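You operate a simulated robot arm through the tools that you are given. There is no shell and no other tool.

You run a simulated robot arm. Do the job below in one go: nothing can be reset, and whatever is moved stays where it is left.

Task
Park the 60 mm finger, then fold up flange 2 of blank 32.
Fine: free its orange latch, slide it up to the 100 mm finger, lock it; clamp, fold square, leaf down, clamp bar up.

The check looks at the end state, three seconds after you hand in, the way a careful person would. Anything else that was tipped, shoved, dropped, spilled or broken makes it a failure. Flat cloth is picked up by pressing the open fingertips on it (5 to 10 N) and closing them slowly along it; thin cloth reads only 2 to 8 mm in the jaws.

Robot
A 7-joint arm with a two-finger parallel gripper, hanging from a carriage that runs on a gantry, over the field with the corners [0.672, -1.043], [2.553, 0.28], [1.817, 1.327], [-0.065, 0.004] (x, y) and turns from -344 to 344 degrees about z. Base frame: it is fixed where the carriage stands at the start and does not move with it; the origin is on the floor, on the carriage's upright axis, x ahead of it, y to its left, z up. Readings come in m, degrees, newtons and seconds.
With the tool pointing down near the work surface it reaches from about 0.72 to 0.8 m from the robot's upright axis, wherever it stands. Its first joint turns from -143.0 to 143.0 degrees. Places, roughly: aluminium blank, zinc blank [2.5, 0.25, 1]; narrow finger [2.4, 0.1, 1.2]; narrowest finger [2.1, -0.1, 1.2]; orange latch of the narrow finger [2.4, 0.1, 1.2]; orange latch of the narrowest finger [2.1, -0.1, 1.2]; orange latch of the wide finger [2, -0.2, 1.2]; orange latch of the widest finger [2.2, 0, 1.2]; red angle stop [1.7, -0.1, 1]; stainless blank [2.75, 0.25, 1]; wide finger [2, -0.1, 1.2]; widest finger [2.2, 0, 1.2]; yellow back stop [2.3, 0, 0.9]; zinc blank [2.5, 0.5, 1]. Payload 1.57 kg.
Tool frame: the origin (TCP) lies between the finger pads and is the grasp point; the fingertips stand 0.03 m ahead of it; z points along the fingers, y is the line along which they close. The gripper opens to 0.11 m. The fingers are 0.024 m wide and 0.012 m thick; the gripper's body (0.048 by 0.112 m) begins 0.078 m behind the TCP.
Orientation is told as [roll, pitch, yaw] about the base's x, y, z axes, in that order, counted from this pose: with the fingers straight down and closing along the base's y, the tool's x points along the base's -x, its y along +y and its z along -z.

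Tools
- The arm moves only by the tool jog_arm. Its argument "commands" is a list of rows, each a list of 3 entries, a list of its own where there are three numbers: the shift along the base's x, y, z in cm, then the turn, a rotation vector about the base's x, y, z in degrees, then the finger opening in cm, from 0 to 11. In form: [[[dx, dy, dz], [wx, wy, wz], grip], ...]. A call has 1 to 20 rows; each row is the pose to reach, as a shift and turn from the pose commanded when the call began. Each row takes 0.2 s and may step no farther than 0.05 m and 8.6 degrees from the row before; otherwise, or with a gripper value out of range, the whole call is refused. Where a pose cannot be reached the arm comes as near as it can. A force on the tool above 90 N (or 10 N above the force at the start of the call, whichever is more), or a blocked arm, ends the call early, and 0.2 s more pass. Each finger travels about 0.045 m/s and halts on what it meets, pressing with about 43 N; the grip force reading is that of the motor and also rises with nothing between the fingers. The clock runs only during rows and for 0.2 s after the last one: add rows that repeat a pose to give the fingers time. The reply holds the time, the measured pose of the TCP, the force on the tool along the base axes, the opening and the grip force, in the units named above and with some noise, with the torque about the TCP (base axes, N m) and any sound that the robot's microphone picked up, and new pictures: "show" is both (left out), scene, wrist or none.
- Cameras (640 x 400 px; columns grow to the right, rows downward): "scene" is now at [0.2916, -0.0172, 1.8222]; the picture's right is [-0.24, -0.97, 0.00], its down [-0.78, 0.19, -0.59] and it looks along [0.58, -0.14, -0.80] (base axes); focal length 279 px, centre (320, 200). "wrist" rides on the gripper at [0.07, 0.016, -0.141] in the tool frame; the picture's right is [-0.23, 0.97, 0.00], its down [-0.86, -0.20, -0.48] and it looks along [-0.47, -0.11, 0.88] (tool axes); focal length 222 px, centre (320, 200). There is no depth. A picture from a camera that has moved, and an enlarged one, comes with that camera's place and axes in the base frame and with its lens.
- move_column(by): slides the trunk up (or, below 0, down) by that many m; the arm and the scene camera ride with it, the base frame stays. It gives what a move gives, with no picture.
- drive_base(legs): drives the robot by 1 to 6 legs, each [ahead, left, turn to the left] in m, m and degrees, along the robot's own axes; the way and the turn of a leg run together, so that a leg with both is an arc; at most 1.5 m and 180 degrees a leg. The arm and the cameras ride along, it lands a little off, and it stops where it bumps. It keeps to its track: a leg is cut to what the track allows. It gives what a move gives, and a new picture of the scene camera.
- pan_tilt(pan, tilt): turns the head with the scene camera to pan (to the left, within 155 degrees either way) and tilt (down, from -29 to 69), counted from straight ahead of the robot. It gives what a move gives, and a new picture of the scene camera.
- enlarge(camera, box): a new picture of the part [left, top, right, bottom] of that camera's present view, enlarged. No time passes.
- hand_in(): hands the job in; it is judged then, once.

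Nothing tells you exact positions but the pictures and the camera data. Unless the task says otherwise, let go and move clear before handing in.

The tools are called by a JSON object that holds its "fn" and its "kwargs". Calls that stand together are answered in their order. jog_arm: Moves the arm, as the interface text tells. Its arguments: {"type":"object","properties":{"commands":{"type":"array"},"show":{"type":"string","enum":["both","scene","wrist","none"]}},"required":["commands"]} The other tools are called the same way: move_column (by) moves the trunk up or down; drive_base (legs) drives the base; pan_tilt (pan, tilt) turns the head that bears the scene camera; enlarge (camera, box) takes an enlarged picture of a part of a camera's view; hand_in () hands the job in.

At the start:

```text
clock: 0.0
eef_pos: [0.7288, -0.297, 1.1818]
tcp_rot: [0.0, 0.0, 0.1]
contact_force: [-0.2, 0.5, 0.8]
wrist_torque: [0.03, 0.0, -0.02]
finger_gap: 0.1099
finger_force: 0.0
trunk travel left (down, up): [-0.5, 0.095]
robot x, y, heading: [0.0011, 0.0005, -0.0]
head pan, tilt (commanded): [-13.7, 53.6]
```

scene: 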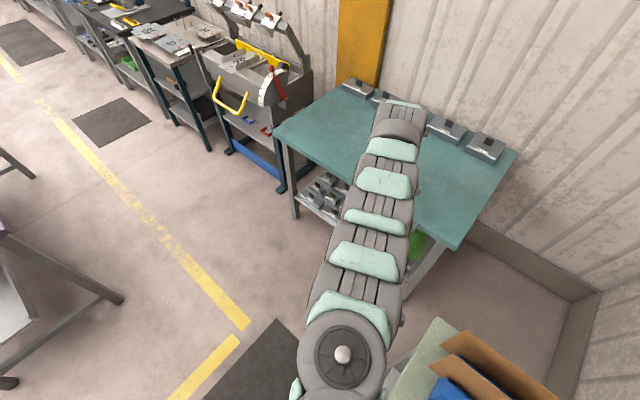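
wrist: 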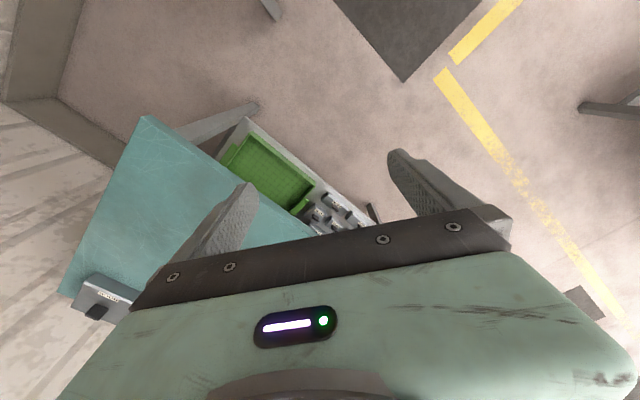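

I see a box-and-pan brake in the upper left with a yellow handle, a red angle stop and fingers with orange latches, and blanks on a side table beyond it. I'll take a closer look before moving.

{"fn": "enlarge", "kwargs": {"camera": "scene", "box": [180, 0, 340, 100]}}

{"fn": "enlarge", "kwargs": {"camera": "scene", "box": [100, 0, 260, 100]}}

{"fn": "enlarge", "kwargs": {"camera": "scene", "box": [200, 60, 360, 200]}}

```text
4.00 times, centred on (260, 50) of scene
camera zoom: at [0.2916, -0.0172, 1.8222], right [-0.24, -0.97, 0.0], down [-0.78, 0.19, -0.59], along [0.58, -0.14, -0.8], focal length 1114 px, centre (560, 800)
```

zoom: 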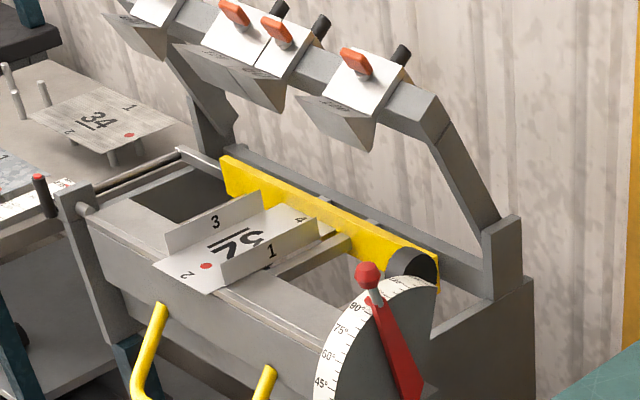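

```text
4.00 times, centred on (180, 50) of scene
camera zoom: at [0.2916, -0.0172, 1.8222], right [-0.24, -0.97, 0.0], down [-0.78, 0.19, -0.59], along [0.58, -0.14, -0.8], focal length 1114 px, centre (880, 800)
```

zoom: 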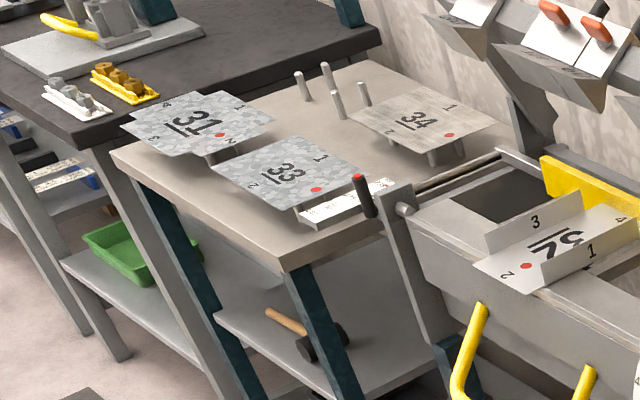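

```text
2.86 times, centred on (280, 130) of scene
camera zoom: at [0.2916, -0.0172, 1.8222], right [-0.24, -0.97, 0.0], down [-0.78, 0.19, -0.59], along [0.58, -0.14, -0.8], focal length 796 px, centre (434, 400)
```

zoom: 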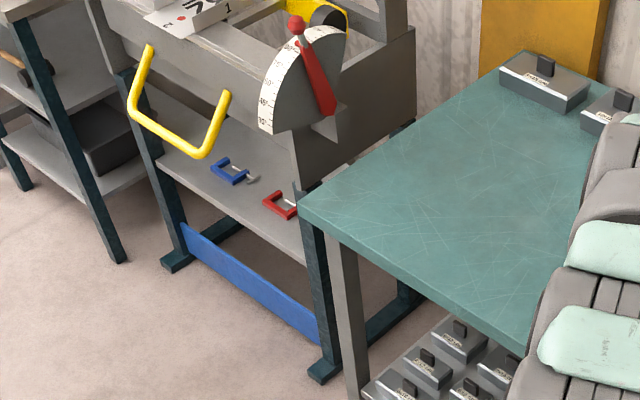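

Blank 32 already sits in the brake with flanges 1 and 3 up, and flange 2 faces the leaf. The clamp bar is raised with four fingers on it. I'll move nearer, staying well in front, and look again.

{"fn": "drive_base", "kwargs": {"legs": [[0.9, 0.6, 0]]}}

```text
clock: 5.6
eef_pos: [1.6328, 0.3025, 1.1808]
tcp_rot: [-0.1, 0.0, 0.1]
contact_force: [-0.5, -0.7, 0.0]
wrist_torque: [0.0, 0.01, -0.02]
finger_gap: 0.1101
finger_force: 0.2
trunk travel left (down, up): [-0.5, 0.095]
robot x, y, heading: [0.9025, 0.5981, 0.0]
head pan, tilt (commanded): [-13.7, 53.6]
camera scene: at [1.1954, 0.5837, 1.8222], right [-0.24, -0.97, 0.0], down [-0.78, 0.19, -0.59], along [0.58, -0.14, -0.8], focal length 279 px, centre (320, 200)
```

scene: 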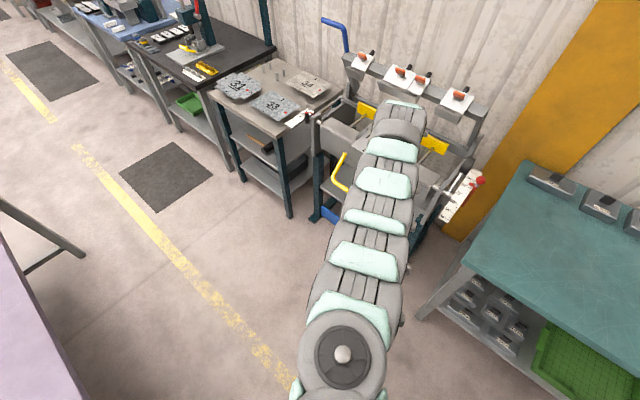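

{"fn": "drive_base", "kwargs": {"legs": [[0, 0, 45]]}}

{"fn": "pan_tilt", "kwargs": {"pan": -75, "tilt": 40}}

```text
clock: 8.0
eef_pos: [1.6299, 0.9061, 1.1821]
tcp_rot: [-0.1, 0.0, 45.0]
contact_force: [-0.7, 0.1, -1.0]
wrist_torque: [-0.02, 0.02, 0.02]
finger_gap: 0.1103
finger_force: 0.0
trunk travel left (down, up): [-0.5, 0.095]
robot x, y, heading: [0.9071, 0.599, 45.0]
head pan, tilt (commanded): [-13.7, 53.6]
camera scene: at [1.1222, 0.7951, 1.8222], right [0.52, -0.85, 0.0], down [-0.69, -0.42, -0.59], along [0.51, 0.31, -0.8], focal length 279 px, centre (320, 200)
```

scene: 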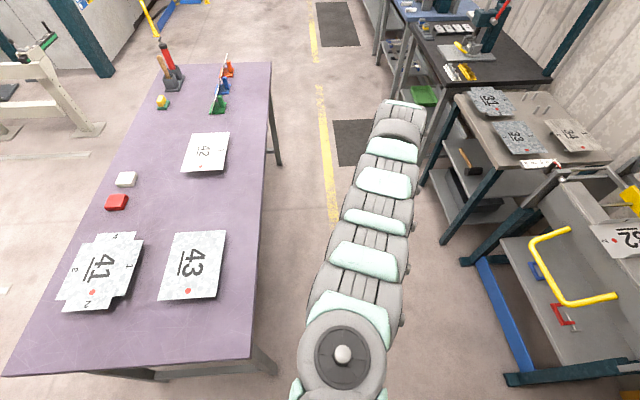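

```text
clock: 9.3
eef_pos: [1.63, 0.9058, 1.1829]
tcp_rot: [0.0, 0.1, 45.0]
contact_force: [0.0, 0.6, -0.4]
wrist_torque: [0.02, -0.01, -0.03]
finger_gap: 0.1098
finger_force: 0.0
trunk travel left (down, up): [-0.5, 0.095]
robot x, y, heading: [0.9064, 0.6066, 45.3]
head pan, tilt (commanded): [-75.0, 40.0]
camera scene: at [1.1331, 0.7145, 1.841], right [-0.5, -0.87, 0.0], down [-0.56, 0.32, -0.77], along [0.66, -0.38, -0.64], focal length 279 px, centre (320, 200)
```

scene: 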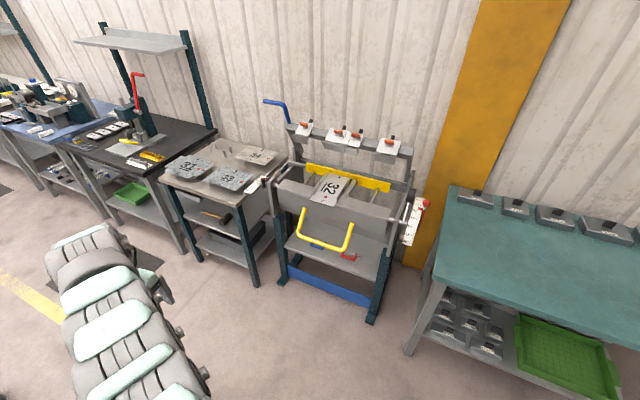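

{"fn": "enlarge", "kwargs": {"camera": "scene", "box": [260, 80, 440, 200]}}

{"fn": "enlarge", "kwargs": {"camera": "scene", "box": [280, 110, 420, 210]}}

{"fn": "enlarge", "kwargs": {"camera": "scene", "box": [260, 180, 440, 300]}}

```text
3.33 times, centred on (350, 140) of scene
camera zoom: at [1.1331, 0.7145, 1.841], right [-0.5, -0.87, 0.0], down [-0.56, 0.32, -0.77], along [0.66, -0.38, -0.64], focal length 929 px, centre (220, 400)
```

zoom: 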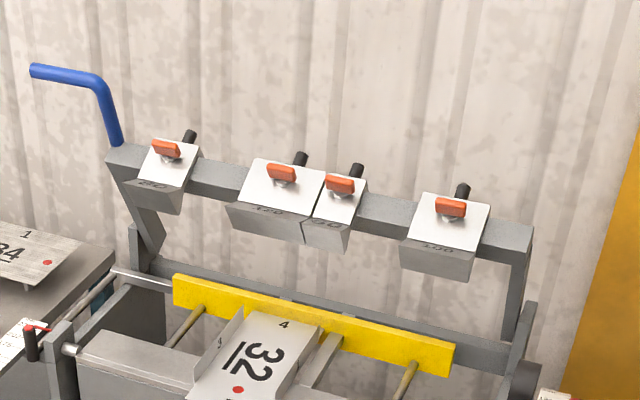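

```text
4.00 times, centred on (350, 160) of scene
camera zoom: at [1.1331, 0.7145, 1.841], right [-0.5, -0.87, 0.0], down [-0.56, 0.32, -0.77], along [0.66, -0.38, -0.64], focal length 1114 px, centre (200, 360)
```

zoom: 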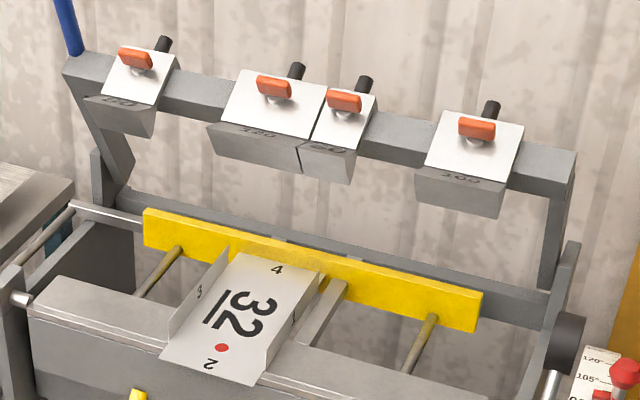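

```text
3.33 times, centred on (350, 240) of scene
camera zoom: at [1.1331, 0.7145, 1.841], right [-0.5, -0.87, 0.0], down [-0.56, 0.32, -0.77], along [0.66, -0.38, -0.64], focal length 929 px, centre (220, 67)
```

zoom: 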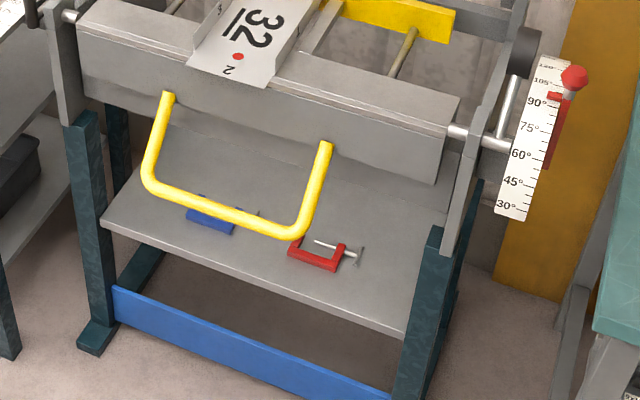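

The four fingers left to right read about 80?, 120, 60?, 100. The blue lever is at the left of the clamp bar and the protractor stop is at the right. I'll get closer, keeping the arm turned away from the machine.

{"fn": "drive_base", "kwargs": {"legs": [[0.44, -0.44, 0]]}}

{"fn": "pan_tilt", "kwargs": {"pan": -98, "tilt": 45}}

```text
clock: 12.8
eef_pos: [2.2562, 0.9074, 1.1815]
tcp_rot: [0.0, 0.0, 44.9]
contact_force: [-0.9, 0.2, 0.1]
wrist_torque: [0.03, 0.03, -0.01]
finger_gap: 0.11
finger_force: 0.0
trunk travel left (down, up): [-0.5, 0.095]
robot x, y, heading: [1.5297, 0.6071, 45.2]
head pan, tilt (commanded): [-75.0, 40.0]
camera scene: at [1.7589, 0.7172, 1.8411], right [-0.5, -0.87, 0.0], down [-0.56, 0.32, -0.77], along [0.66, -0.38, -0.64], focal length 279 px, centre (320, 200)
```

scene: 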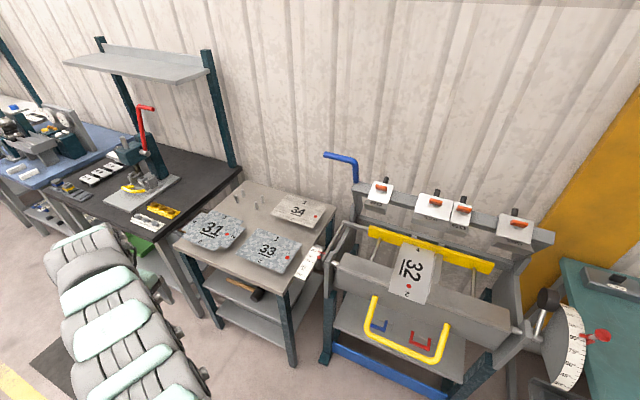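

```text
clock: 13.7
eef_pos: [2.2565, 0.908, 1.181]
tcp_rot: [0.0, 0.0, 44.9]
contact_force: [0.2, -0.4, 0.0]
wrist_torque: [-0.01, -0.02, 0.02]
finger_gap: 0.11
finger_force: 0.1
trunk travel left (down, up): [-0.5, 0.095]
robot x, y, heading: [1.5312, 0.604, 44.8]
head pan, tilt (commanded): [-98.0, 45.0]
camera scene: at [1.7342, 0.6948, 1.8338], right [-0.8, -0.6, 0.0], down [-0.43, 0.56, -0.71], along [0.43, -0.56, -0.71], focal length 279 px, centre (320, 200)
```

scene: 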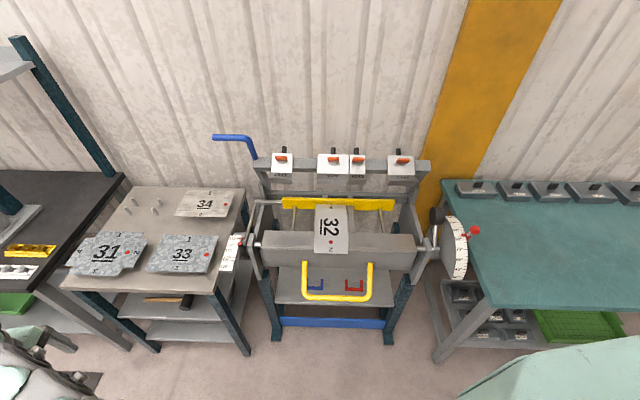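

{"fn": "enlarge", "kwargs": {"camera": "scene", "box": [264, 142, 344, 192]}}

{"fn": "enlarge", "kwargs": {"camera": "scene", "box": [344, 142, 424, 192]}}

{"fn": "enlarge", "kwargs": {"camera": "scene", "box": [250, 180, 410, 280]}}

{"fn": "enlarge", "kwargs": {"camera": "scene", "box": [420, 200, 500, 290]}}

{"fn": "enlarge", "kwargs": {"camera": "scene", "box": [200, 120, 300, 280]}}

```text
8.00 times, centred on (304, 167) of scene
camera zoom: at [1.7342, 0.6948, 1.8338], right [-0.8, -0.6, 0.0], down [-0.43, 0.56, -0.71], along [0.43, -0.56, -0.71], focal length 2229 px, centre (448, 464)
```

zoom: 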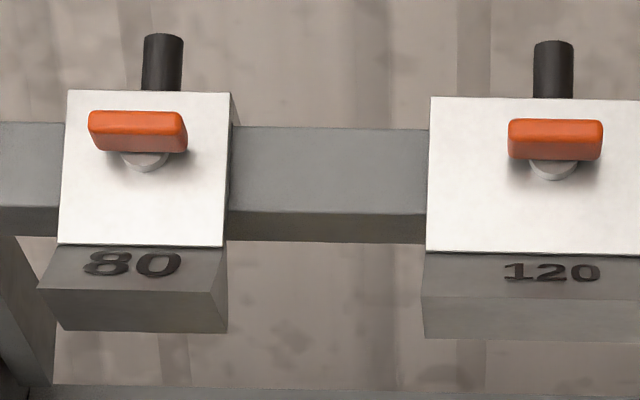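

```text
8.00 times, centred on (384, 167) of scene
camera zoom: at [1.7342, 0.6948, 1.8338], right [-0.8, -0.6, 0.0], down [-0.43, 0.56, -0.71], along [0.43, -0.56, -0.71], focal length 2229 px, centre (-192, 464)
```

zoom: 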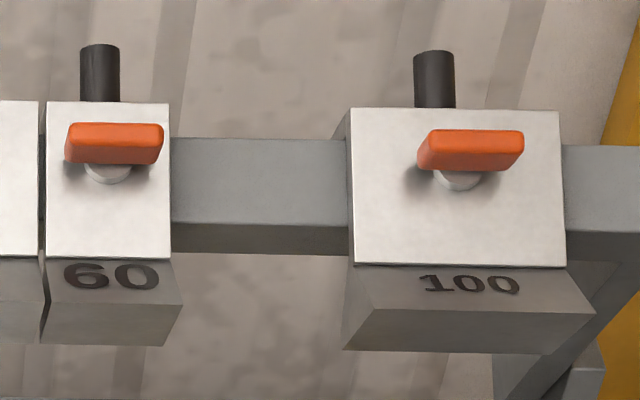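

```text
4.00 times, centred on (330, 230) of scene
camera zoom: at [1.7342, 0.6948, 1.8338], right [-0.8, -0.6, 0.0], down [-0.43, 0.56, -0.71], along [0.43, -0.56, -0.71], focal length 1114 px, centre (280, 80)
```

zoom: 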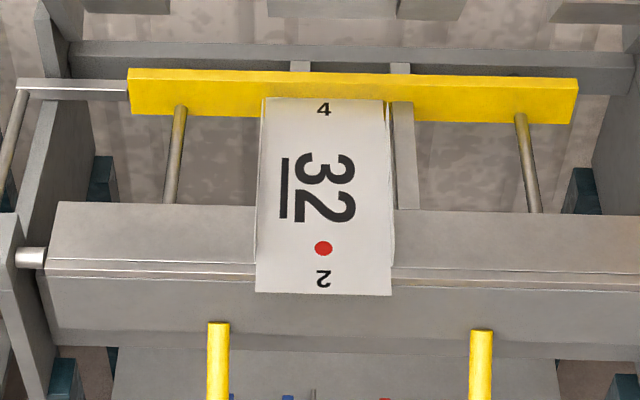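

```text
4.44 times, centred on (460, 245) of scene
camera zoom: at [1.7342, 0.6948, 1.8338], right [-0.8, -0.6, 0.0], down [-0.43, 0.56, -0.71], along [0.43, -0.56, -0.71], focal length 1238 px, centre (-302, 0)
```

zoom: 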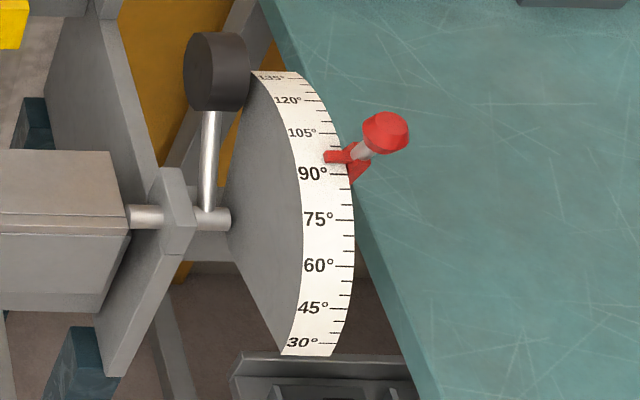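

```text
2.50 times, centred on (250, 200) of scene
camera zoom: at [1.7342, 0.6948, 1.8338], right [-0.8, -0.6, 0.0], down [-0.43, 0.56, -0.71], along [0.43, -0.56, -0.71], focal length 697 px, centre (495, 200)
```

zoom: 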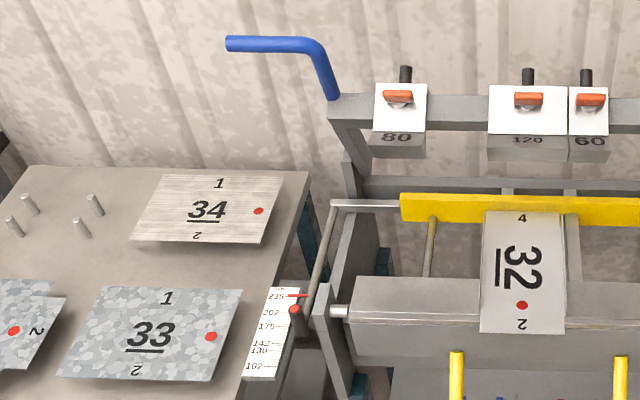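

The labels read 80, 120, 60 and 100 from left to right. The 60 mm finger's latch is at about [2.11, -0.04, 1.22] on a face tilted about 33° forward, and the stop sits near 95°. I'll back off a little and turn so the arm can swing to the brake clear of the blue lever.

{"fn": "drive_base", "kwargs": {"legs": [[0.08, 0.195, 0], [0, 0, -30]]}}

{"fn": "pan_tilt", "kwargs": {"pan": -66, "tilt": 45}}

```text
clock: 16.8
eef_pos: [2.232, 0.7003, 1.1816]
tcp_rot: [0.1, 0.0, 15.0]
contact_force: [-0.4, 0.1, 0.2]
wrist_torque: [0.02, -0.01, -0.01]
finger_gap: 0.11
finger_force: 0.0
trunk travel left (down, up): [-0.5, 0.095]
robot x, y, heading: [1.4514, 0.7986, 15.0]
head pan, tilt (commanded): [-98.0, 45.0]
camera scene: at [1.6721, 0.7745, 1.8338], right [-0.99, -0.12, 0.0], down [-0.09, 0.7, -0.71], along [0.09, -0.7, -0.71], focal length 279 px, centre (320, 200)
```

scene: 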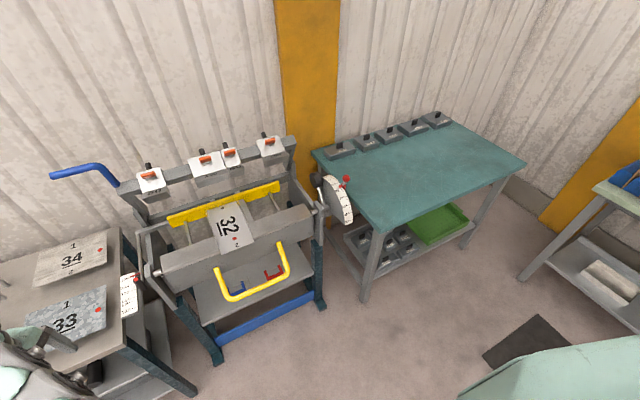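

```text
clock: 17.8
eef_pos: [2.2309, 0.698, 1.1818]
tcp_rot: [-0.1, 0.1, 15.1]
contact_force: [-0.2, 0.3, 0.3]
wrist_torque: [0.01, -0.01, -0.03]
finger_gap: 0.1099
finger_force: 0.0
trunk travel left (down, up): [-0.5, 0.095]
robot x, y, heading: [1.4481, 0.7997, 15.1]
head pan, tilt (commanded): [-66.0, 45.0]
camera scene: at [1.7132, 0.792, 1.8338], right [-0.78, -0.63, 0.0], down [-0.45, 0.55, -0.71], along [0.45, -0.55, -0.71], focal length 279 px, centre (320, 200)
```

scene: 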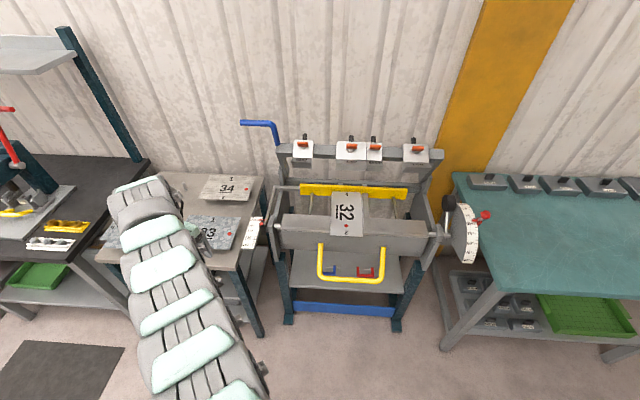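

{"fn": "jog_arm", "kwargs": {"commands": [[[-0.74, -4.62, 0], [0, 0, -3.4], 11], [[-1.76, -9.2, 0], [0, 0, -6.8], 11], [[-3.04, -13.7, 0], [0, 0, -10.2], 11], [[-4.6, -18.12, 0], [0, 0, -13.6], 11], [[-6.4, -22.44, 0], [0, 0, -17], 11], [[-8.47, -26.65, 0], [0, 0, -20.4], 11], [[-10.78, -30.73, 0], [0, 0, -23.8], 11], [[-13.32, -34.66, 0], [0, 0, -27.2], 11], [[-16.1, -38.43, 0], [0, 0, -30.6], 11], [[-19.09, -42.04, 0], [0, 0, -34], 11], [[-22.29, -45.46, 0], [0, 0, -37.4], 11], [[-25.69, -48.68, 0], [0, 0, -40.8], 11], [[-29.28, -51.7, 0], [0, 0, -44.2], 11], [[-33.03, -54.5, 0], [0, 0, -47.6], 11]]}}

{"fn": "enlarge", "kwargs": {"camera": "scene", "box": [430, 180, 510, 280]}}

{"fn": "enlarge", "kwargs": {"camera": "scene", "box": [280, 125, 440, 245]}}

```text
clock: 20.8
eef_pos: [1.8741, 0.2147, 1.1863]
tcp_rot: [0.2, -0.1, -31.6]
contact_force: [-2.3, -1.3, -0.2]
wrist_torque: [0.12, -0.29, -0.01]
finger_gap: 0.1103
finger_force: 0.1
out of reach, approached as far as the arm can: row 4, 5, 6, 7, 8, 9, 10, 11, 12, 13, 14
trunk travel left (down, up): [-0.5, 0.095]
robot x, y, heading: [1.4471, 0.7975, 15.1]
head pan, tilt (commanded): [-66.0, 45.0]
camera scene: at [1.7124, 0.7917, 1.8333], right [-0.78, -0.63, 0.0], down [-0.45, 0.55, -0.71], along [0.44, -0.55, -0.71], focal length 279 px, centre (320, 200)
camera wrist: at [1.8206, 0.2659, 1.3278], right [0.7, 0.71, 0.0], down [0.62, -0.62, 0.48], along [0.34, -0.34, -0.88], focal length 222 px, centre (320, 200)
```

scene: 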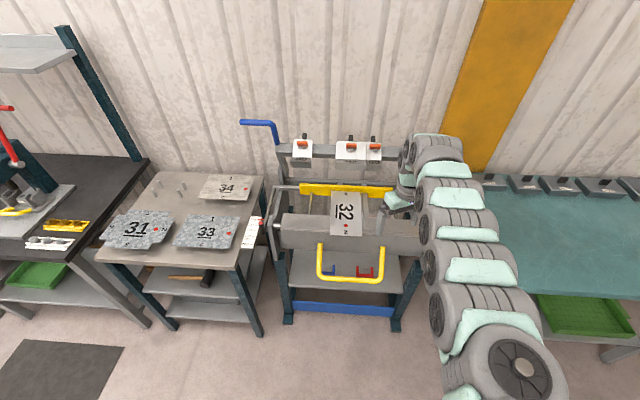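
wrist: 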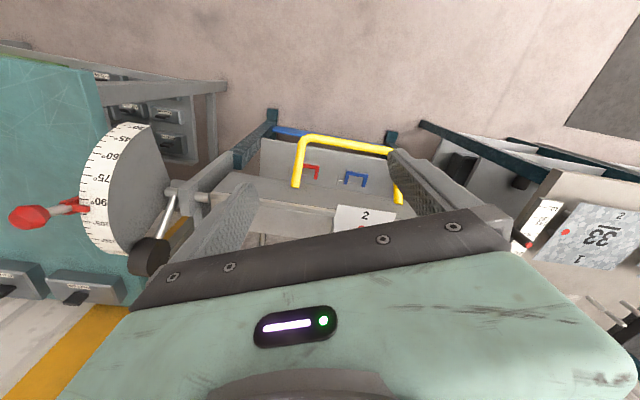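

```text
4.00 times, centred on (470, 230) of scene
camera zoom: at [1.7124, 0.7917, 1.8333], right [-0.78, -0.63, 0.0], down [-0.45, 0.55, -0.71], along [0.44, -0.55, -0.71], focal length 1114 px, centre (-280, 80)
```

zoom: 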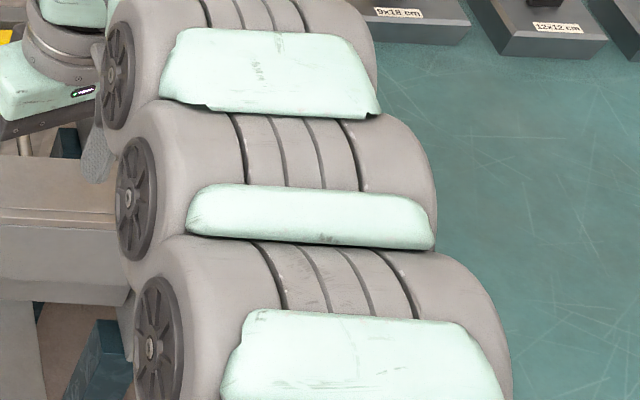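

```text
3.33 times, centred on (360, 185) of scene
camera zoom: at [1.7124, 0.7917, 1.8333], right [-0.78, -0.63, 0.0], down [-0.45, 0.55, -0.71], along [0.44, -0.55, -0.71], focal length 929 px, centre (187, 250)
```

zoom: 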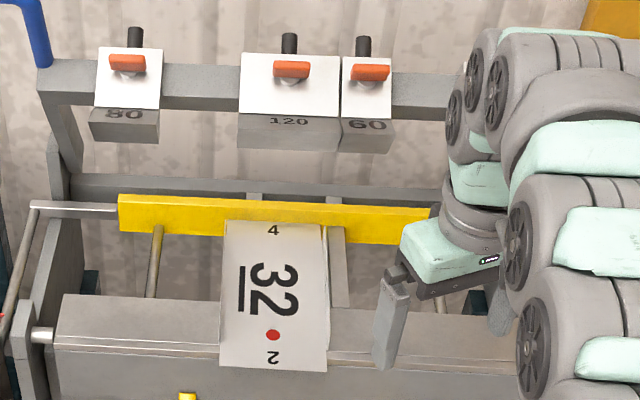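

The arm swung round but the outermost part of the arc was just beyond reach. I'll pull the tool back towards the robot and lift it a little to get a well-defined pose.

{"fn": "jog_arm", "kwargs": {"commands": [[[-1.5, 2.1, 2], [0, 0, 0], 11], [[-3.5, 4.9, 4], [0, 0, 0], 11], [[-5.75, 8.18, 6], [0, 0, 0], 11], [[-5.75, 8.18, 6], [0, 0, 0], 11]], "show": "none"}}

```text
clock: 21.8
eef_pos: [1.8264, 0.286, 1.2505]
tcp_rot: [0.1, 0.0, -32.5]
contact_force: [0.6, -0.6, -0.5]
wrist_torque: [0.01, 0.01, 0.01]
finger_gap: 0.1102
finger_force: 0.1
out of reach, approached as far as the arm can: row 3, 4
trunk travel left (down, up): [-0.5, 0.095]
robot x, y, heading: [1.4503, 0.7962, 15.1]
head pan, tilt (commanded): [-66.0, 45.0]
```

{"fn": "jog_arm", "kwargs": {"commands": [[[0, 0, 0], [0, 0, 8.4], 11], [[0.5, -0.7, 0], [0, 0, 16.8], 11], [[1, -1.4, 0], [0, 0, 25.2], 11], [[1.5, -2.1, 0], [0, 0, 33.6], 11], [[1.5, -2.1, 0], [0, 0, 42], 11], [[1.5, -2.1, 0], [0, 0, 50.4], 11], [[1.5, -2.1, 0], [0, 0, 58.8], 11], [[1.5, -2.1, 0], [0, 0, 67.2], 11]], "show": "none"}}

```text
clock: 23.6
eef_pos: [1.8423, 0.2646, 1.2501]
tcp_rot: [0.0, 0.0, 34.9]
contact_force: [-1.1, 0.1, 0.2]
wrist_torque: [-0.01, 0.04, 0.01]
finger_gap: 0.1101
finger_force: 0.0
trunk travel left (down, up): [-0.5, 0.095]
robot x, y, heading: [1.4536, 0.798, 15.4]
head pan, tilt (commanded): [-66.0, 45.0]
```

{"fn": "jog_arm", "kwargs": {"commands": [[[1.4, -2, 0], [-6.67, -4.69, 0], 11], [[2.8, -4, 0], [-13.34, -9.37, 0], 11], [[4.2, -6, 0], [-20, -14.06, 0], 11], [[5.6, -8, 0], [-26.67, -18.75, 0], 11], [[5.6, -8, 0], [-26.67, -18.75, 0], 11]]}}

```text
clock: 24.8
eef_pos: [1.8978, 0.1849, 1.2491]
tcp_rot: [-32.7, -0.2, 34.7]
contact_force: [-0.3, 0.3, 0.7]
wrist_torque: [-0.01, 0.0, 0.03]
finger_gap: 0.1103
finger_force: 0.0
trunk travel left (down, up): [-0.5, 0.095]
robot x, y, heading: [1.4484, 0.7957, 15.0]
head pan, tilt (commanded): [-66.0, 45.0]
camera scene: at [1.7133, 0.792, 1.8338], right [-0.78, -0.63, 0.0], down [-0.45, 0.55, -0.71], along [0.45, -0.55, -0.71], focal length 279 px, centre (320, 200)
camera wrist: at [1.7869, 0.2191, 1.3592], right [-0.28, 0.8, -0.52], down [0.65, 0.56, 0.51], along [0.71, -0.2, -0.68], focal length 222 px, centre (320, 200)
```

scene: 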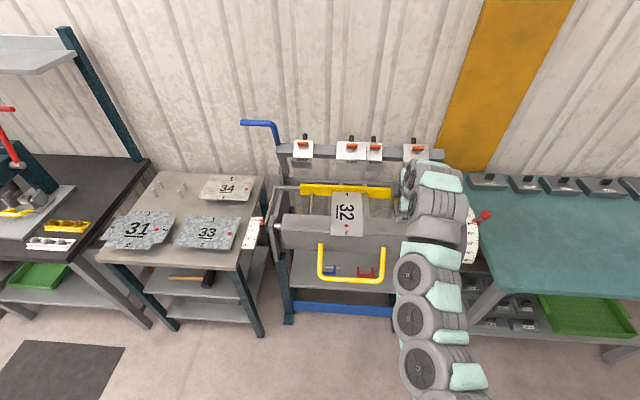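
wrist: 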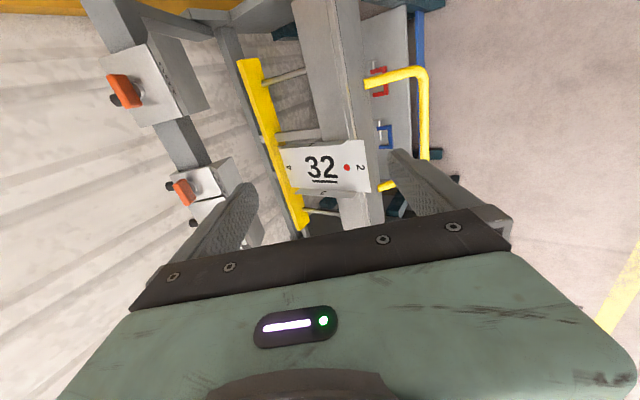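

{"fn": "enlarge", "kwargs": {"camera": "wrist", "box": [80, 30, 260, 250]}}

{"fn": "enlarge", "kwargs": {"camera": "scene", "box": [320, 125, 480, 225]}}

```text
1.82 times, centred on (170, 140) of wrist
camera zoom: at [1.7869, 0.2191, 1.3592], right [-0.28, 0.8, -0.52], down [0.65, 0.56, 0.51], along [0.71, -0.2, -0.68], focal length 404 px, centre (593, 309)
```

zoom: 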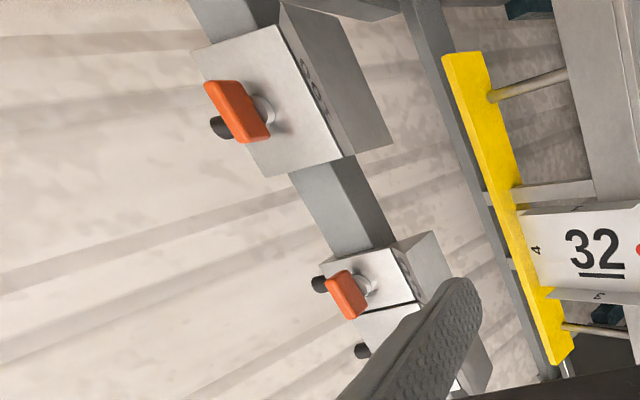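

```text
4.00 times, centred on (400, 175) of scene
camera zoom: at [1.7133, 0.792, 1.8338], right [-0.78, -0.63, 0.0], down [-0.45, 0.55, -0.71], along [0.45, -0.55, -0.71], focal length 1114 px, centre (0, 300)
```

zoom: 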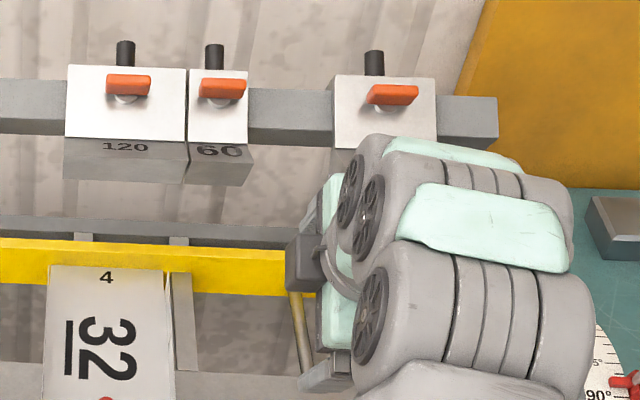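

The tool is now tilted square to the finger faces, and the tab lies along the bar on a stalk. I'll raise the trunk and drive so the gripper hovers well above the 60 mm latch.

{"fn": "move_column", "kwargs": {"by": 0.085}}

{"fn": "drive_base", "kwargs": {"legs": [[0.124, -0.209, 0]]}}

{"fn": "jog_arm", "kwargs": {"commands": [[[0, 0, 0], [0, 0, 0], 7]]}}

```text
clock: 26.0
eef_pos: [1.8984, 0.1855, 1.3346]
tcp_rot: [-32.5, -0.2, 34.8]
contact_force: [1.0, -0.6, 0.5]
wrist_torque: [0.05, 0.04, 0.01]
finger_gap: 0.1098
finger_force: 0.1
trunk travel left (down, up): [-0.585, 0.01]
robot x, y, heading: [1.4513, 0.7949, 15.1]
head pan, tilt (commanded): [-66.0, 45.0]
```

```text
clock: 27.8
eef_pos: [2.0724, 0.0147, 1.3339]
tcp_rot: [-32.6, -0.2, 34.8]
contact_force: [-0.3, 0.7, 0.1]
wrist_torque: [0.02, -0.01, -0.01]
finger_gap: 0.11
finger_force: 0.1
trunk travel left (down, up): [-0.585, 0.01]
robot x, y, heading: [1.6234, 0.629, 15.2]
head pan, tilt (commanded): [-66.0, 45.0]
camera scene: at [1.8881, 0.6221, 1.9188], right [-0.78, -0.63, 0.0], down [-0.45, 0.55, -0.71], along [0.45, -0.55, -0.71], focal length 279 px, centre (320, 200)
```

scene: 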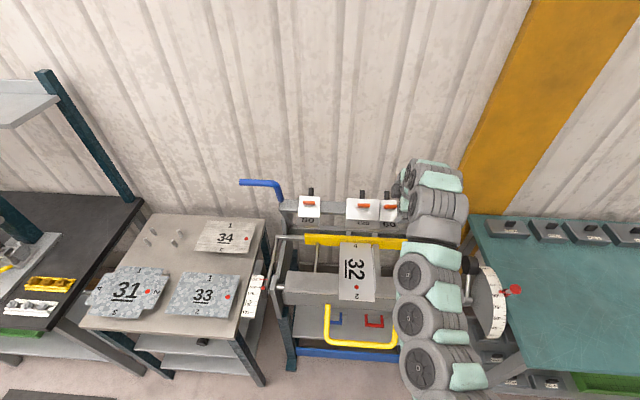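

```text
clock: 28.2
eef_pos: [2.0734, 0.0149, 1.3347]
tcp_rot: [-32.6, -0.1, 34.8]
contact_force: [-0.2, -0.1, 0.9]
wrist_torque: [-0.02, 0.0, -0.02]
finger_gap: 0.076
finger_force: 0.4
trunk travel left (down, up): [-0.585, 0.01]
robot x, y, heading: [1.621, 0.6283, 15.2]
head pan, tilt (commanded): [-66.0, 45.0]
camera scene: at [1.8881, 0.6221, 1.9188], right [-0.78, -0.63, 0.0], down [-0.45, 0.55, -0.71], along [0.45, -0.55, -0.71], focal length 279 px, centre (320, 200)
camera wrist: at [1.9619, 0.0492, 1.4443], right [-0.28, 0.8, -0.52], down [0.65, 0.56, 0.51], along [0.71, -0.2, -0.68], focal length 222 px, centre (320, 200)
```

scene: 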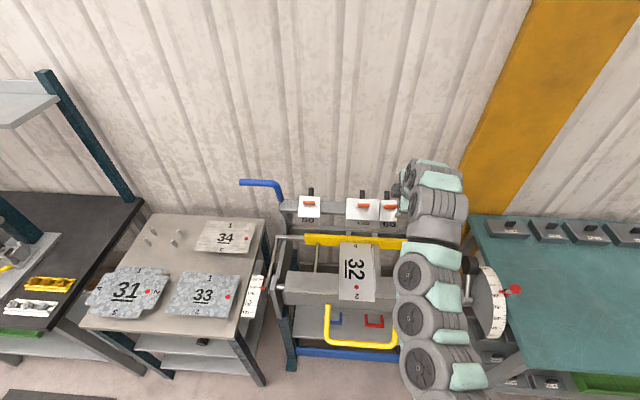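
wrist: 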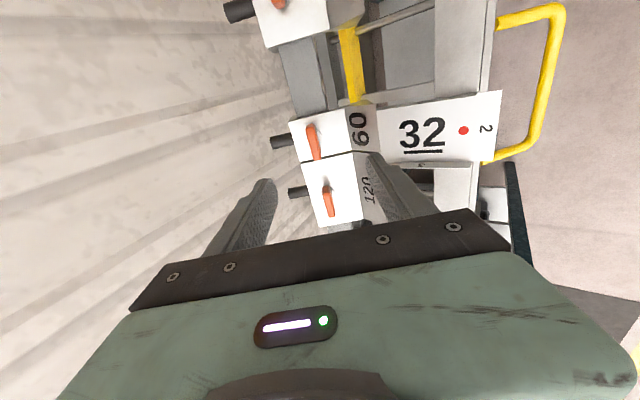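

{"fn": "enlarge", "kwargs": {"camera": "wrist", "box": [230, 60, 420, 240]}}

{"fn": "enlarge", "kwargs": {"camera": "scene", "box": [340, 170, 480, 290]}}

```text
2.22 times, centred on (325, 150) of wrist
camera zoom: at [1.9619, 0.0492, 1.4443], right [-0.28, 0.8, -0.52], down [0.65, 0.56, 0.51], along [0.71, -0.2, -0.68], focal length 494 px, centre (309, 311)
```

zoom: 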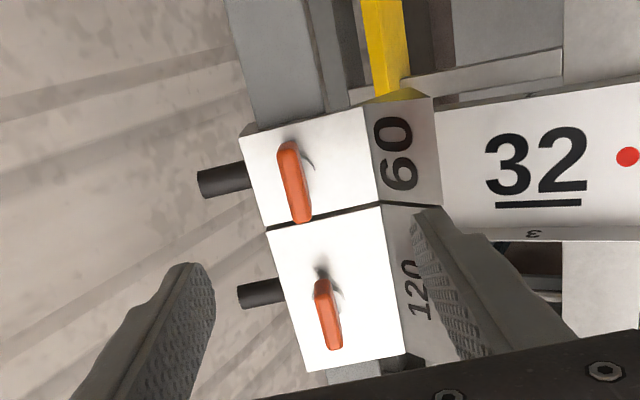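

```text
3.33 times, centred on (410, 230) of scene
camera zoom: at [1.8881, 0.6221, 1.9188], right [-0.78, -0.63, 0.0], down [-0.45, 0.55, -0.71], along [0.45, -0.55, -0.71], focal length 929 px, centre (20, 100)
```

zoom: 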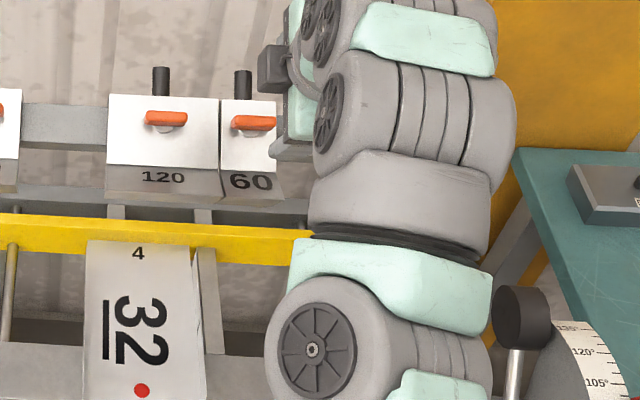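

{"fn": "jog_arm", "kwargs": {"commands": [[[0.96, -1.38, -1.9], [0, 0, 0], 7], [[1.92, -2.76, -3.78], [0, 0, 0], 7], [[1.92, -2.76, -3.78], [0, 0, 0], 7]], "show": "wrist"}}

{"fn": "enlarge", "kwargs": {"camera": "wrist", "box": [220, 40, 420, 240]}}

```text
clock: 29.0
eef_pos: [2.093, -0.0115, 1.297]
tcp_rot: [-32.6, -0.1, 34.8]
contact_force: [0.1, 0.2, -0.3]
wrist_torque: [-0.02, 0.02, -0.02]
finger_gap: 0.0701
finger_force: 0.1
trunk travel left (down, up): [-0.585, 0.01]
robot x, y, heading: [1.6241, 0.6261, 15.1]
head pan, tilt (commanded): [-66.0, 45.0]
camera wrist: at [1.9816, 0.0218, 1.4069], right [-0.28, 0.8, -0.52], down [0.65, 0.56, 0.51], along [0.71, -0.2, -0.68], focal length 222 px, centre (320, 200)
```

wrist: 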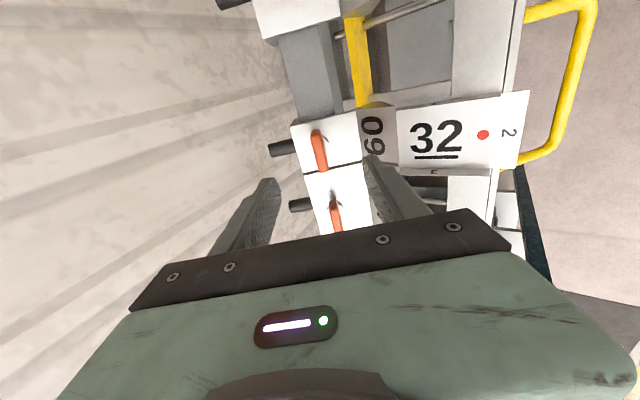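

```text
2.00 times, centred on (320, 140) of wrist
camera zoom: at [1.9816, 0.0218, 1.4069], right [-0.28, 0.8, -0.52], down [0.65, 0.56, 0.51], along [0.71, -0.2, -0.68], focal length 444 px, centre (320, 320)
```

zoom: 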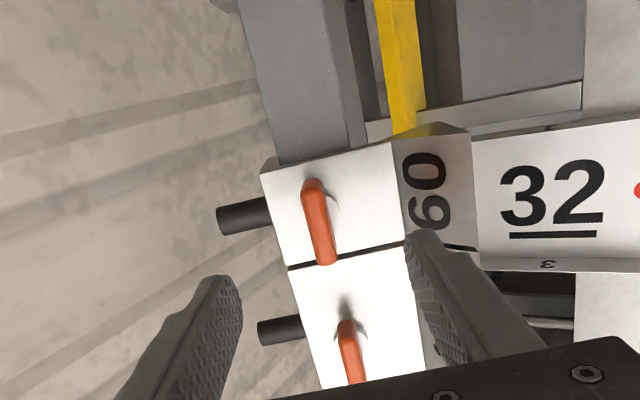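

{"fn": "jog_arm", "kwargs": {"commands": [[[0.4, -1.2, -1.9], [0, 0, 0], 7], [[0.81, -2.39, -3.79], [0, 0, 0], 7], [[0.81, -2.39, -3.79], [0, 0, 0], 7]], "show": "both"}}

{"fn": "enlarge", "kwargs": {"camera": "wrist", "box": [220, 60, 420, 260]}}

{"fn": "enlarge", "kwargs": {"camera": "scene", "box": [340, 160, 480, 270]}}

```text
clock: 29.8
eef_pos: [2.1, -0.0365, 1.2597]
tcp_rot: [-32.6, -0.3, 34.8]
contact_force: [0.8, 0.2, 0.2]
wrist_torque: [0.01, 0.0, 0.01]
finger_gap: 0.0699
finger_force: 0.1
trunk travel left (down, up): [-0.585, 0.01]
robot x, y, heading: [1.6231, 0.6263, 15.1]
head pan, tilt (commanded): [-66.0, 45.0]
camera scene: at [1.8881, 0.6221, 1.9188], right [-0.78, -0.63, 0.0], down [-0.45, 0.55, -0.71], along [0.45, -0.55, -0.71], focal length 279 px, centre (320, 200)
camera wrist: at [1.9889, -0.0025, 1.3691], right [-0.28, 0.8, -0.52], down [0.65, 0.56, 0.51], along [0.71, -0.2, -0.68], focal length 222 px, centre (320, 200)
```

scene: 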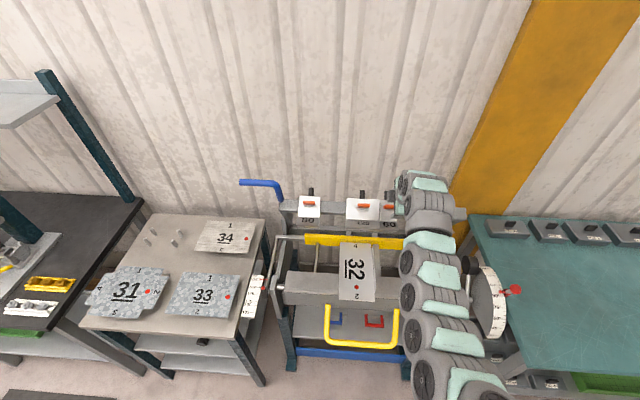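
wrist: 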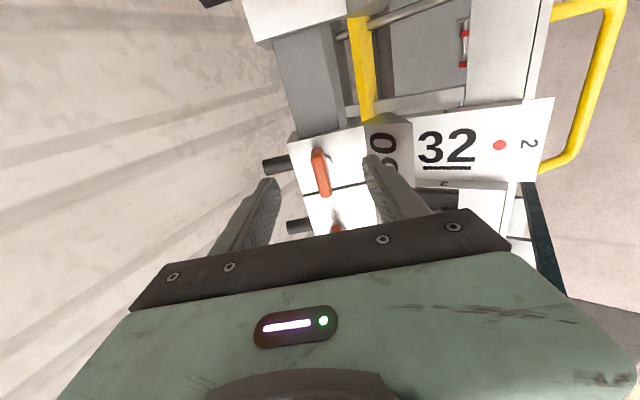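

```text
2.00 times, centred on (320, 160) of wrist
camera zoom: at [1.9889, -0.0025, 1.3691], right [-0.28, 0.8, -0.52], down [0.65, 0.56, 0.51], along [0.71, -0.2, -0.68], focal length 444 px, centre (320, 280)
```

zoom: 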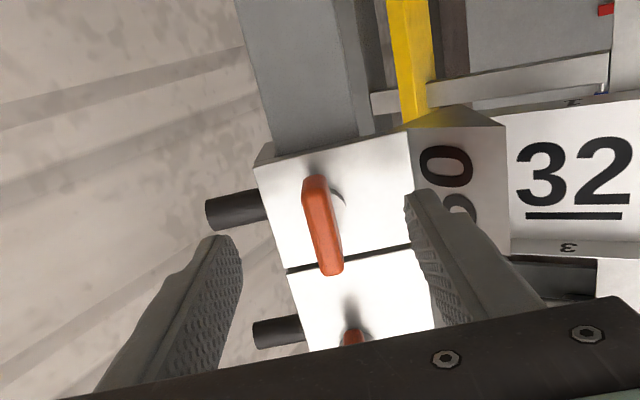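

```text
3.64 times, centred on (410, 215) of scene
camera zoom: at [1.8881, 0.6221, 1.9188], right [-0.78, -0.63, 0.0], down [-0.45, 0.55, -0.71], along [0.45, -0.55, -0.71], focal length 1013 px, centre (-7, 146)
```

zoom: 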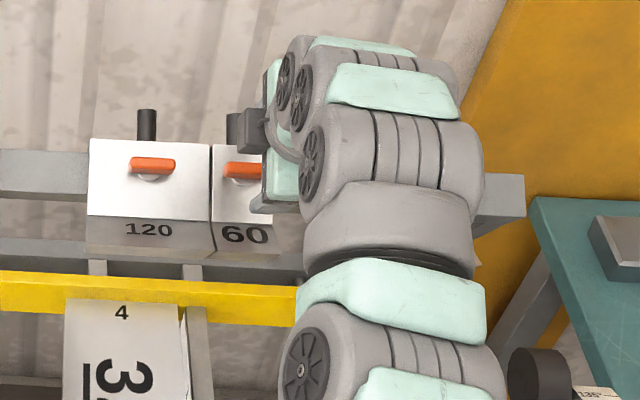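

{"fn": "jog_arm", "kwargs": {"commands": [[[0.5, -0.73, -1.39], [0, 0, 0], 7], [[1.01, -1.46, -2.78], [0, 0, 0], 7], [[1.01, -1.46, -2.78], [0, 0, 0], 5], [[1.01, -1.46, -2.78], [0, 0, 0], 4]], "show": "wrist"}}

{"fn": "enlarge", "kwargs": {"camera": "wrist", "box": [220, 100, 420, 260]}}

```text
clock: 30.8
eef_pos: [2.1097, -0.0511, 1.2299]
tcp_rot: [-32.6, -0.2, 34.8]
contact_force: [-0.4, 0.5, 1.3]
wrist_torque: [0.01, 0.01, -0.04]
finger_gap: 0.0403
finger_force: 0.1
trunk travel left (down, up): [-0.585, 0.01]
robot x, y, heading: [1.6233, 0.6271, 15.3]
head pan, tilt (commanded): [-66.0, 45.0]
camera wrist: at [1.9993, -0.0167, 1.3408], right [-0.28, 0.8, -0.52], down [0.65, 0.56, 0.51], along [0.71, -0.2, -0.68], focal length 222 px, centre (320, 200)
```

wrist: 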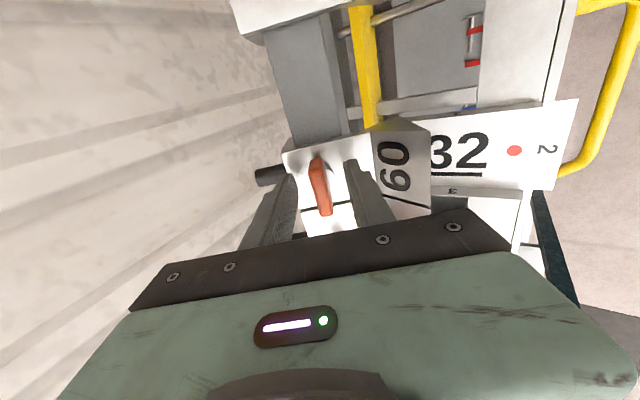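

```text
2.50 times, centred on (320, 180) of wrist
camera zoom: at [1.9993, -0.0167, 1.3408], right [-0.28, 0.8, -0.52], down [0.65, 0.56, 0.51], along [0.71, -0.2, -0.68], focal length 555 px, centre (320, 250)
```

zoom: 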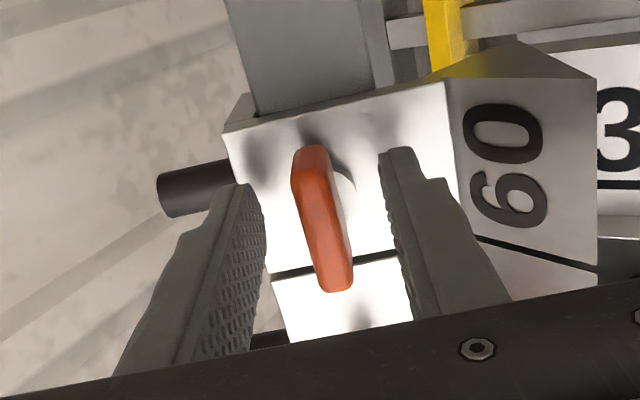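

The tab sits centred between the fingers, so I'll close on it.

{"fn": "jog_arm", "kwargs": {"commands": [[[0, 0, 0], [0, 0, 0], 2], [[0, 0, 0], [0, 0, 0], 1], [[0, 0, 0], [0, 0, 0], 0.3], [[0, 0, 0], [0, 0, 0], 0.3]], "show": "wrist"}}

```text
clock: 31.8
eef_pos: [2.1103, -0.051, 1.2317]
tcp_rot: [-32.6, -0.2, 34.8]
contact_force: [1.5, -2.4, 1.0]
wrist_torque: [0.3, 0.42, 0.18]
finger_gap: 0.0122
finger_force: 29.5
trunk travel left (down, up): [-0.585, 0.01]
robot x, y, heading: [1.6219, 0.6268, 15.3]
head pan, tilt (commanded): [-66.0, 45.0]
camera wrist: at [1.9993, -0.017, 1.3412], right [-0.28, 0.8, -0.52], down [0.65, 0.56, 0.51], along [0.71, -0.2, -0.68], focal length 222 px, centre (320, 200)
```

wrist: 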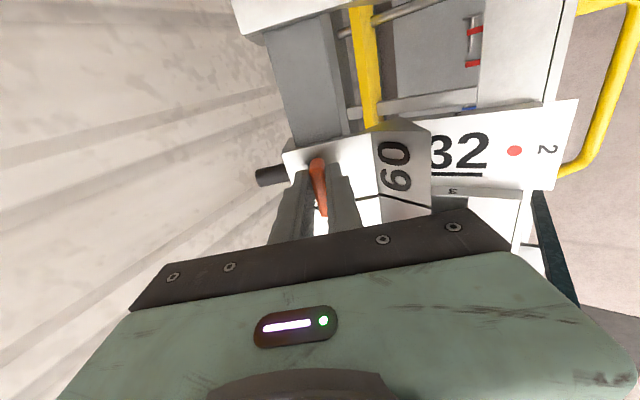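

{"fn": "jog_arm", "kwargs": {"commands": [[[0, 0, 0], [0.92, -1.33, -2.53], 0.3], [[0, 0, 0], [1.845, -2.654, -5.055], 0.3], [[0, 0, 0], [1.845, -2.654, -5.055], 0.3]], "show": "none"}}

```text
clock: 32.6
eef_pos: [2.1088, -0.0512, 1.2315]
tcp_rot: [-32.4, -3.5, 29.7]
contact_force: [-0.3, 2.7, 4.2]
wrist_torque: [-0.07, 1.06, 0.47]
finger_gap: 0.0139
finger_force: 30.7
trunk travel left (down, up): [-0.585, 0.01]
robot x, y, heading: [1.6237, 0.6307, 15.1]
head pan, tilt (commanded): [-66.0, 45.0]
```

{"fn": "jog_arm", "kwargs": {"commands": [[[0, 0, 0], [-1.85, 2.654, 5.055], 0.3], [[0, 0, 0], [-2.77, 3.98, 7.58], 0.3], [[0, 0, 0], [-3.69, 5.31, 10.11], 0.3], [[0, 0, 0], [-3.69, 5.31, 10.11], 0.3]], "show": "none"}}

```text
clock: 33.6
eef_pos: [2.1096, -0.0517, 1.2317]
tcp_rot: [-32.5, 3.2, 40.0]
contact_force: [-2.4, 1.5, 7.7]
wrist_torque: [0.78, -0.08, 0.27]
finger_gap: 0.0119
finger_force: 29.8
trunk travel left (down, up): [-0.585, 0.01]
robot x, y, heading: [1.6276, 0.6302, 15.3]
head pan, tilt (commanded): [-66.0, 45.0]
```

The latch is blocked clockwise but follows counter-clockwise without resistance. I'll carry on turning it counter-clockwise.

{"fn": "jog_arm", "kwargs": {"commands": [[[0, 0, 0], [-2.46, 3.54, 6.74], 0.3], [[0, 0, 0], [-4.92, 7.08, 13.48], 0.3], [[0, 0, 0], [-7.38, 10.62, 20.22], 0.3], [[0, 0, 0], [-9.84, 14.16, 26.96], 0.3]], "show": "wrist"}}

```text
clock: 34.6
eef_pos: [2.1119, -0.0508, 1.233]
tcp_rot: [-26.9, 19.3, 68.1]
contact_force: [4.0, 0.0, 7.0]
wrist_torque: [-0.77, 0.13, -0.4]
finger_gap: 0.0119
finger_force: 29.0
trunk travel left (down, up): [-0.585, 0.01]
robot x, y, heading: [1.6242, 0.6266, 15.1]
head pan, tilt (commanded): [-66.0, 45.0]
camera wrist: at [2.0274, -0.0468, 1.3672], right [-0.78, 0.39, -0.49], down [0.33, 0.92, 0.21], along [0.53, 0.0, -0.85], focal length 222 px, centre (320, 200)
```

wrist: 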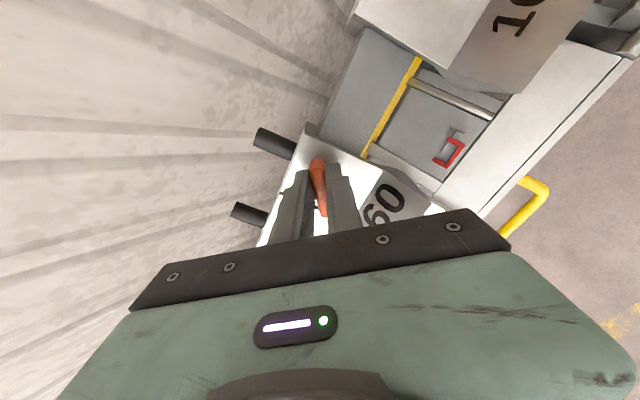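

{"fn": "jog_arm", "kwargs": {"commands": [[[0, 0, 0], [-2.46, 3.54, 6.74], 0.3], [[0, 0, 0], [-4.92, 7.08, 13.48], 0.3], [[0, 0, 0], [-7.38, 10.62, 20.22], 0.3], [[0, 0, 0], [-9.84, 14.16, 26.96], 0.3]], "show": "wrist"}}

```text
clock: 35.6
eef_pos: [2.1106, -0.0517, 1.2324]
tcp_rot: [-12.3, 30.4, 101.3]
contact_force: [1.9, -0.4, 12.6]
wrist_torque: [-0.75, -0.68, 0.02]
finger_gap: 0.012
finger_force: 29.8
trunk travel left (down, up): [-0.585, 0.01]
robot x, y, heading: [1.6224, 0.6228, 15.2]
head pan, tilt (commanded): [-66.0, 45.0]
camera wrist: at [2.0624, -0.0533, 1.3837], right [-0.95, -0.1, -0.29], down [-0.11, 0.99, 0.01], along [0.29, 0.04, -0.96], focal length 222 px, centre (320, 200)
```

wrist: 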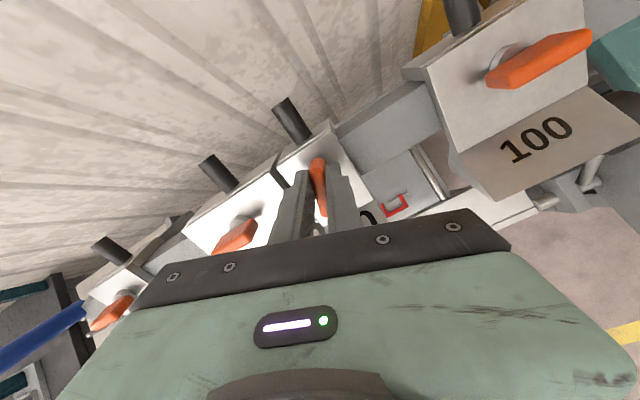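

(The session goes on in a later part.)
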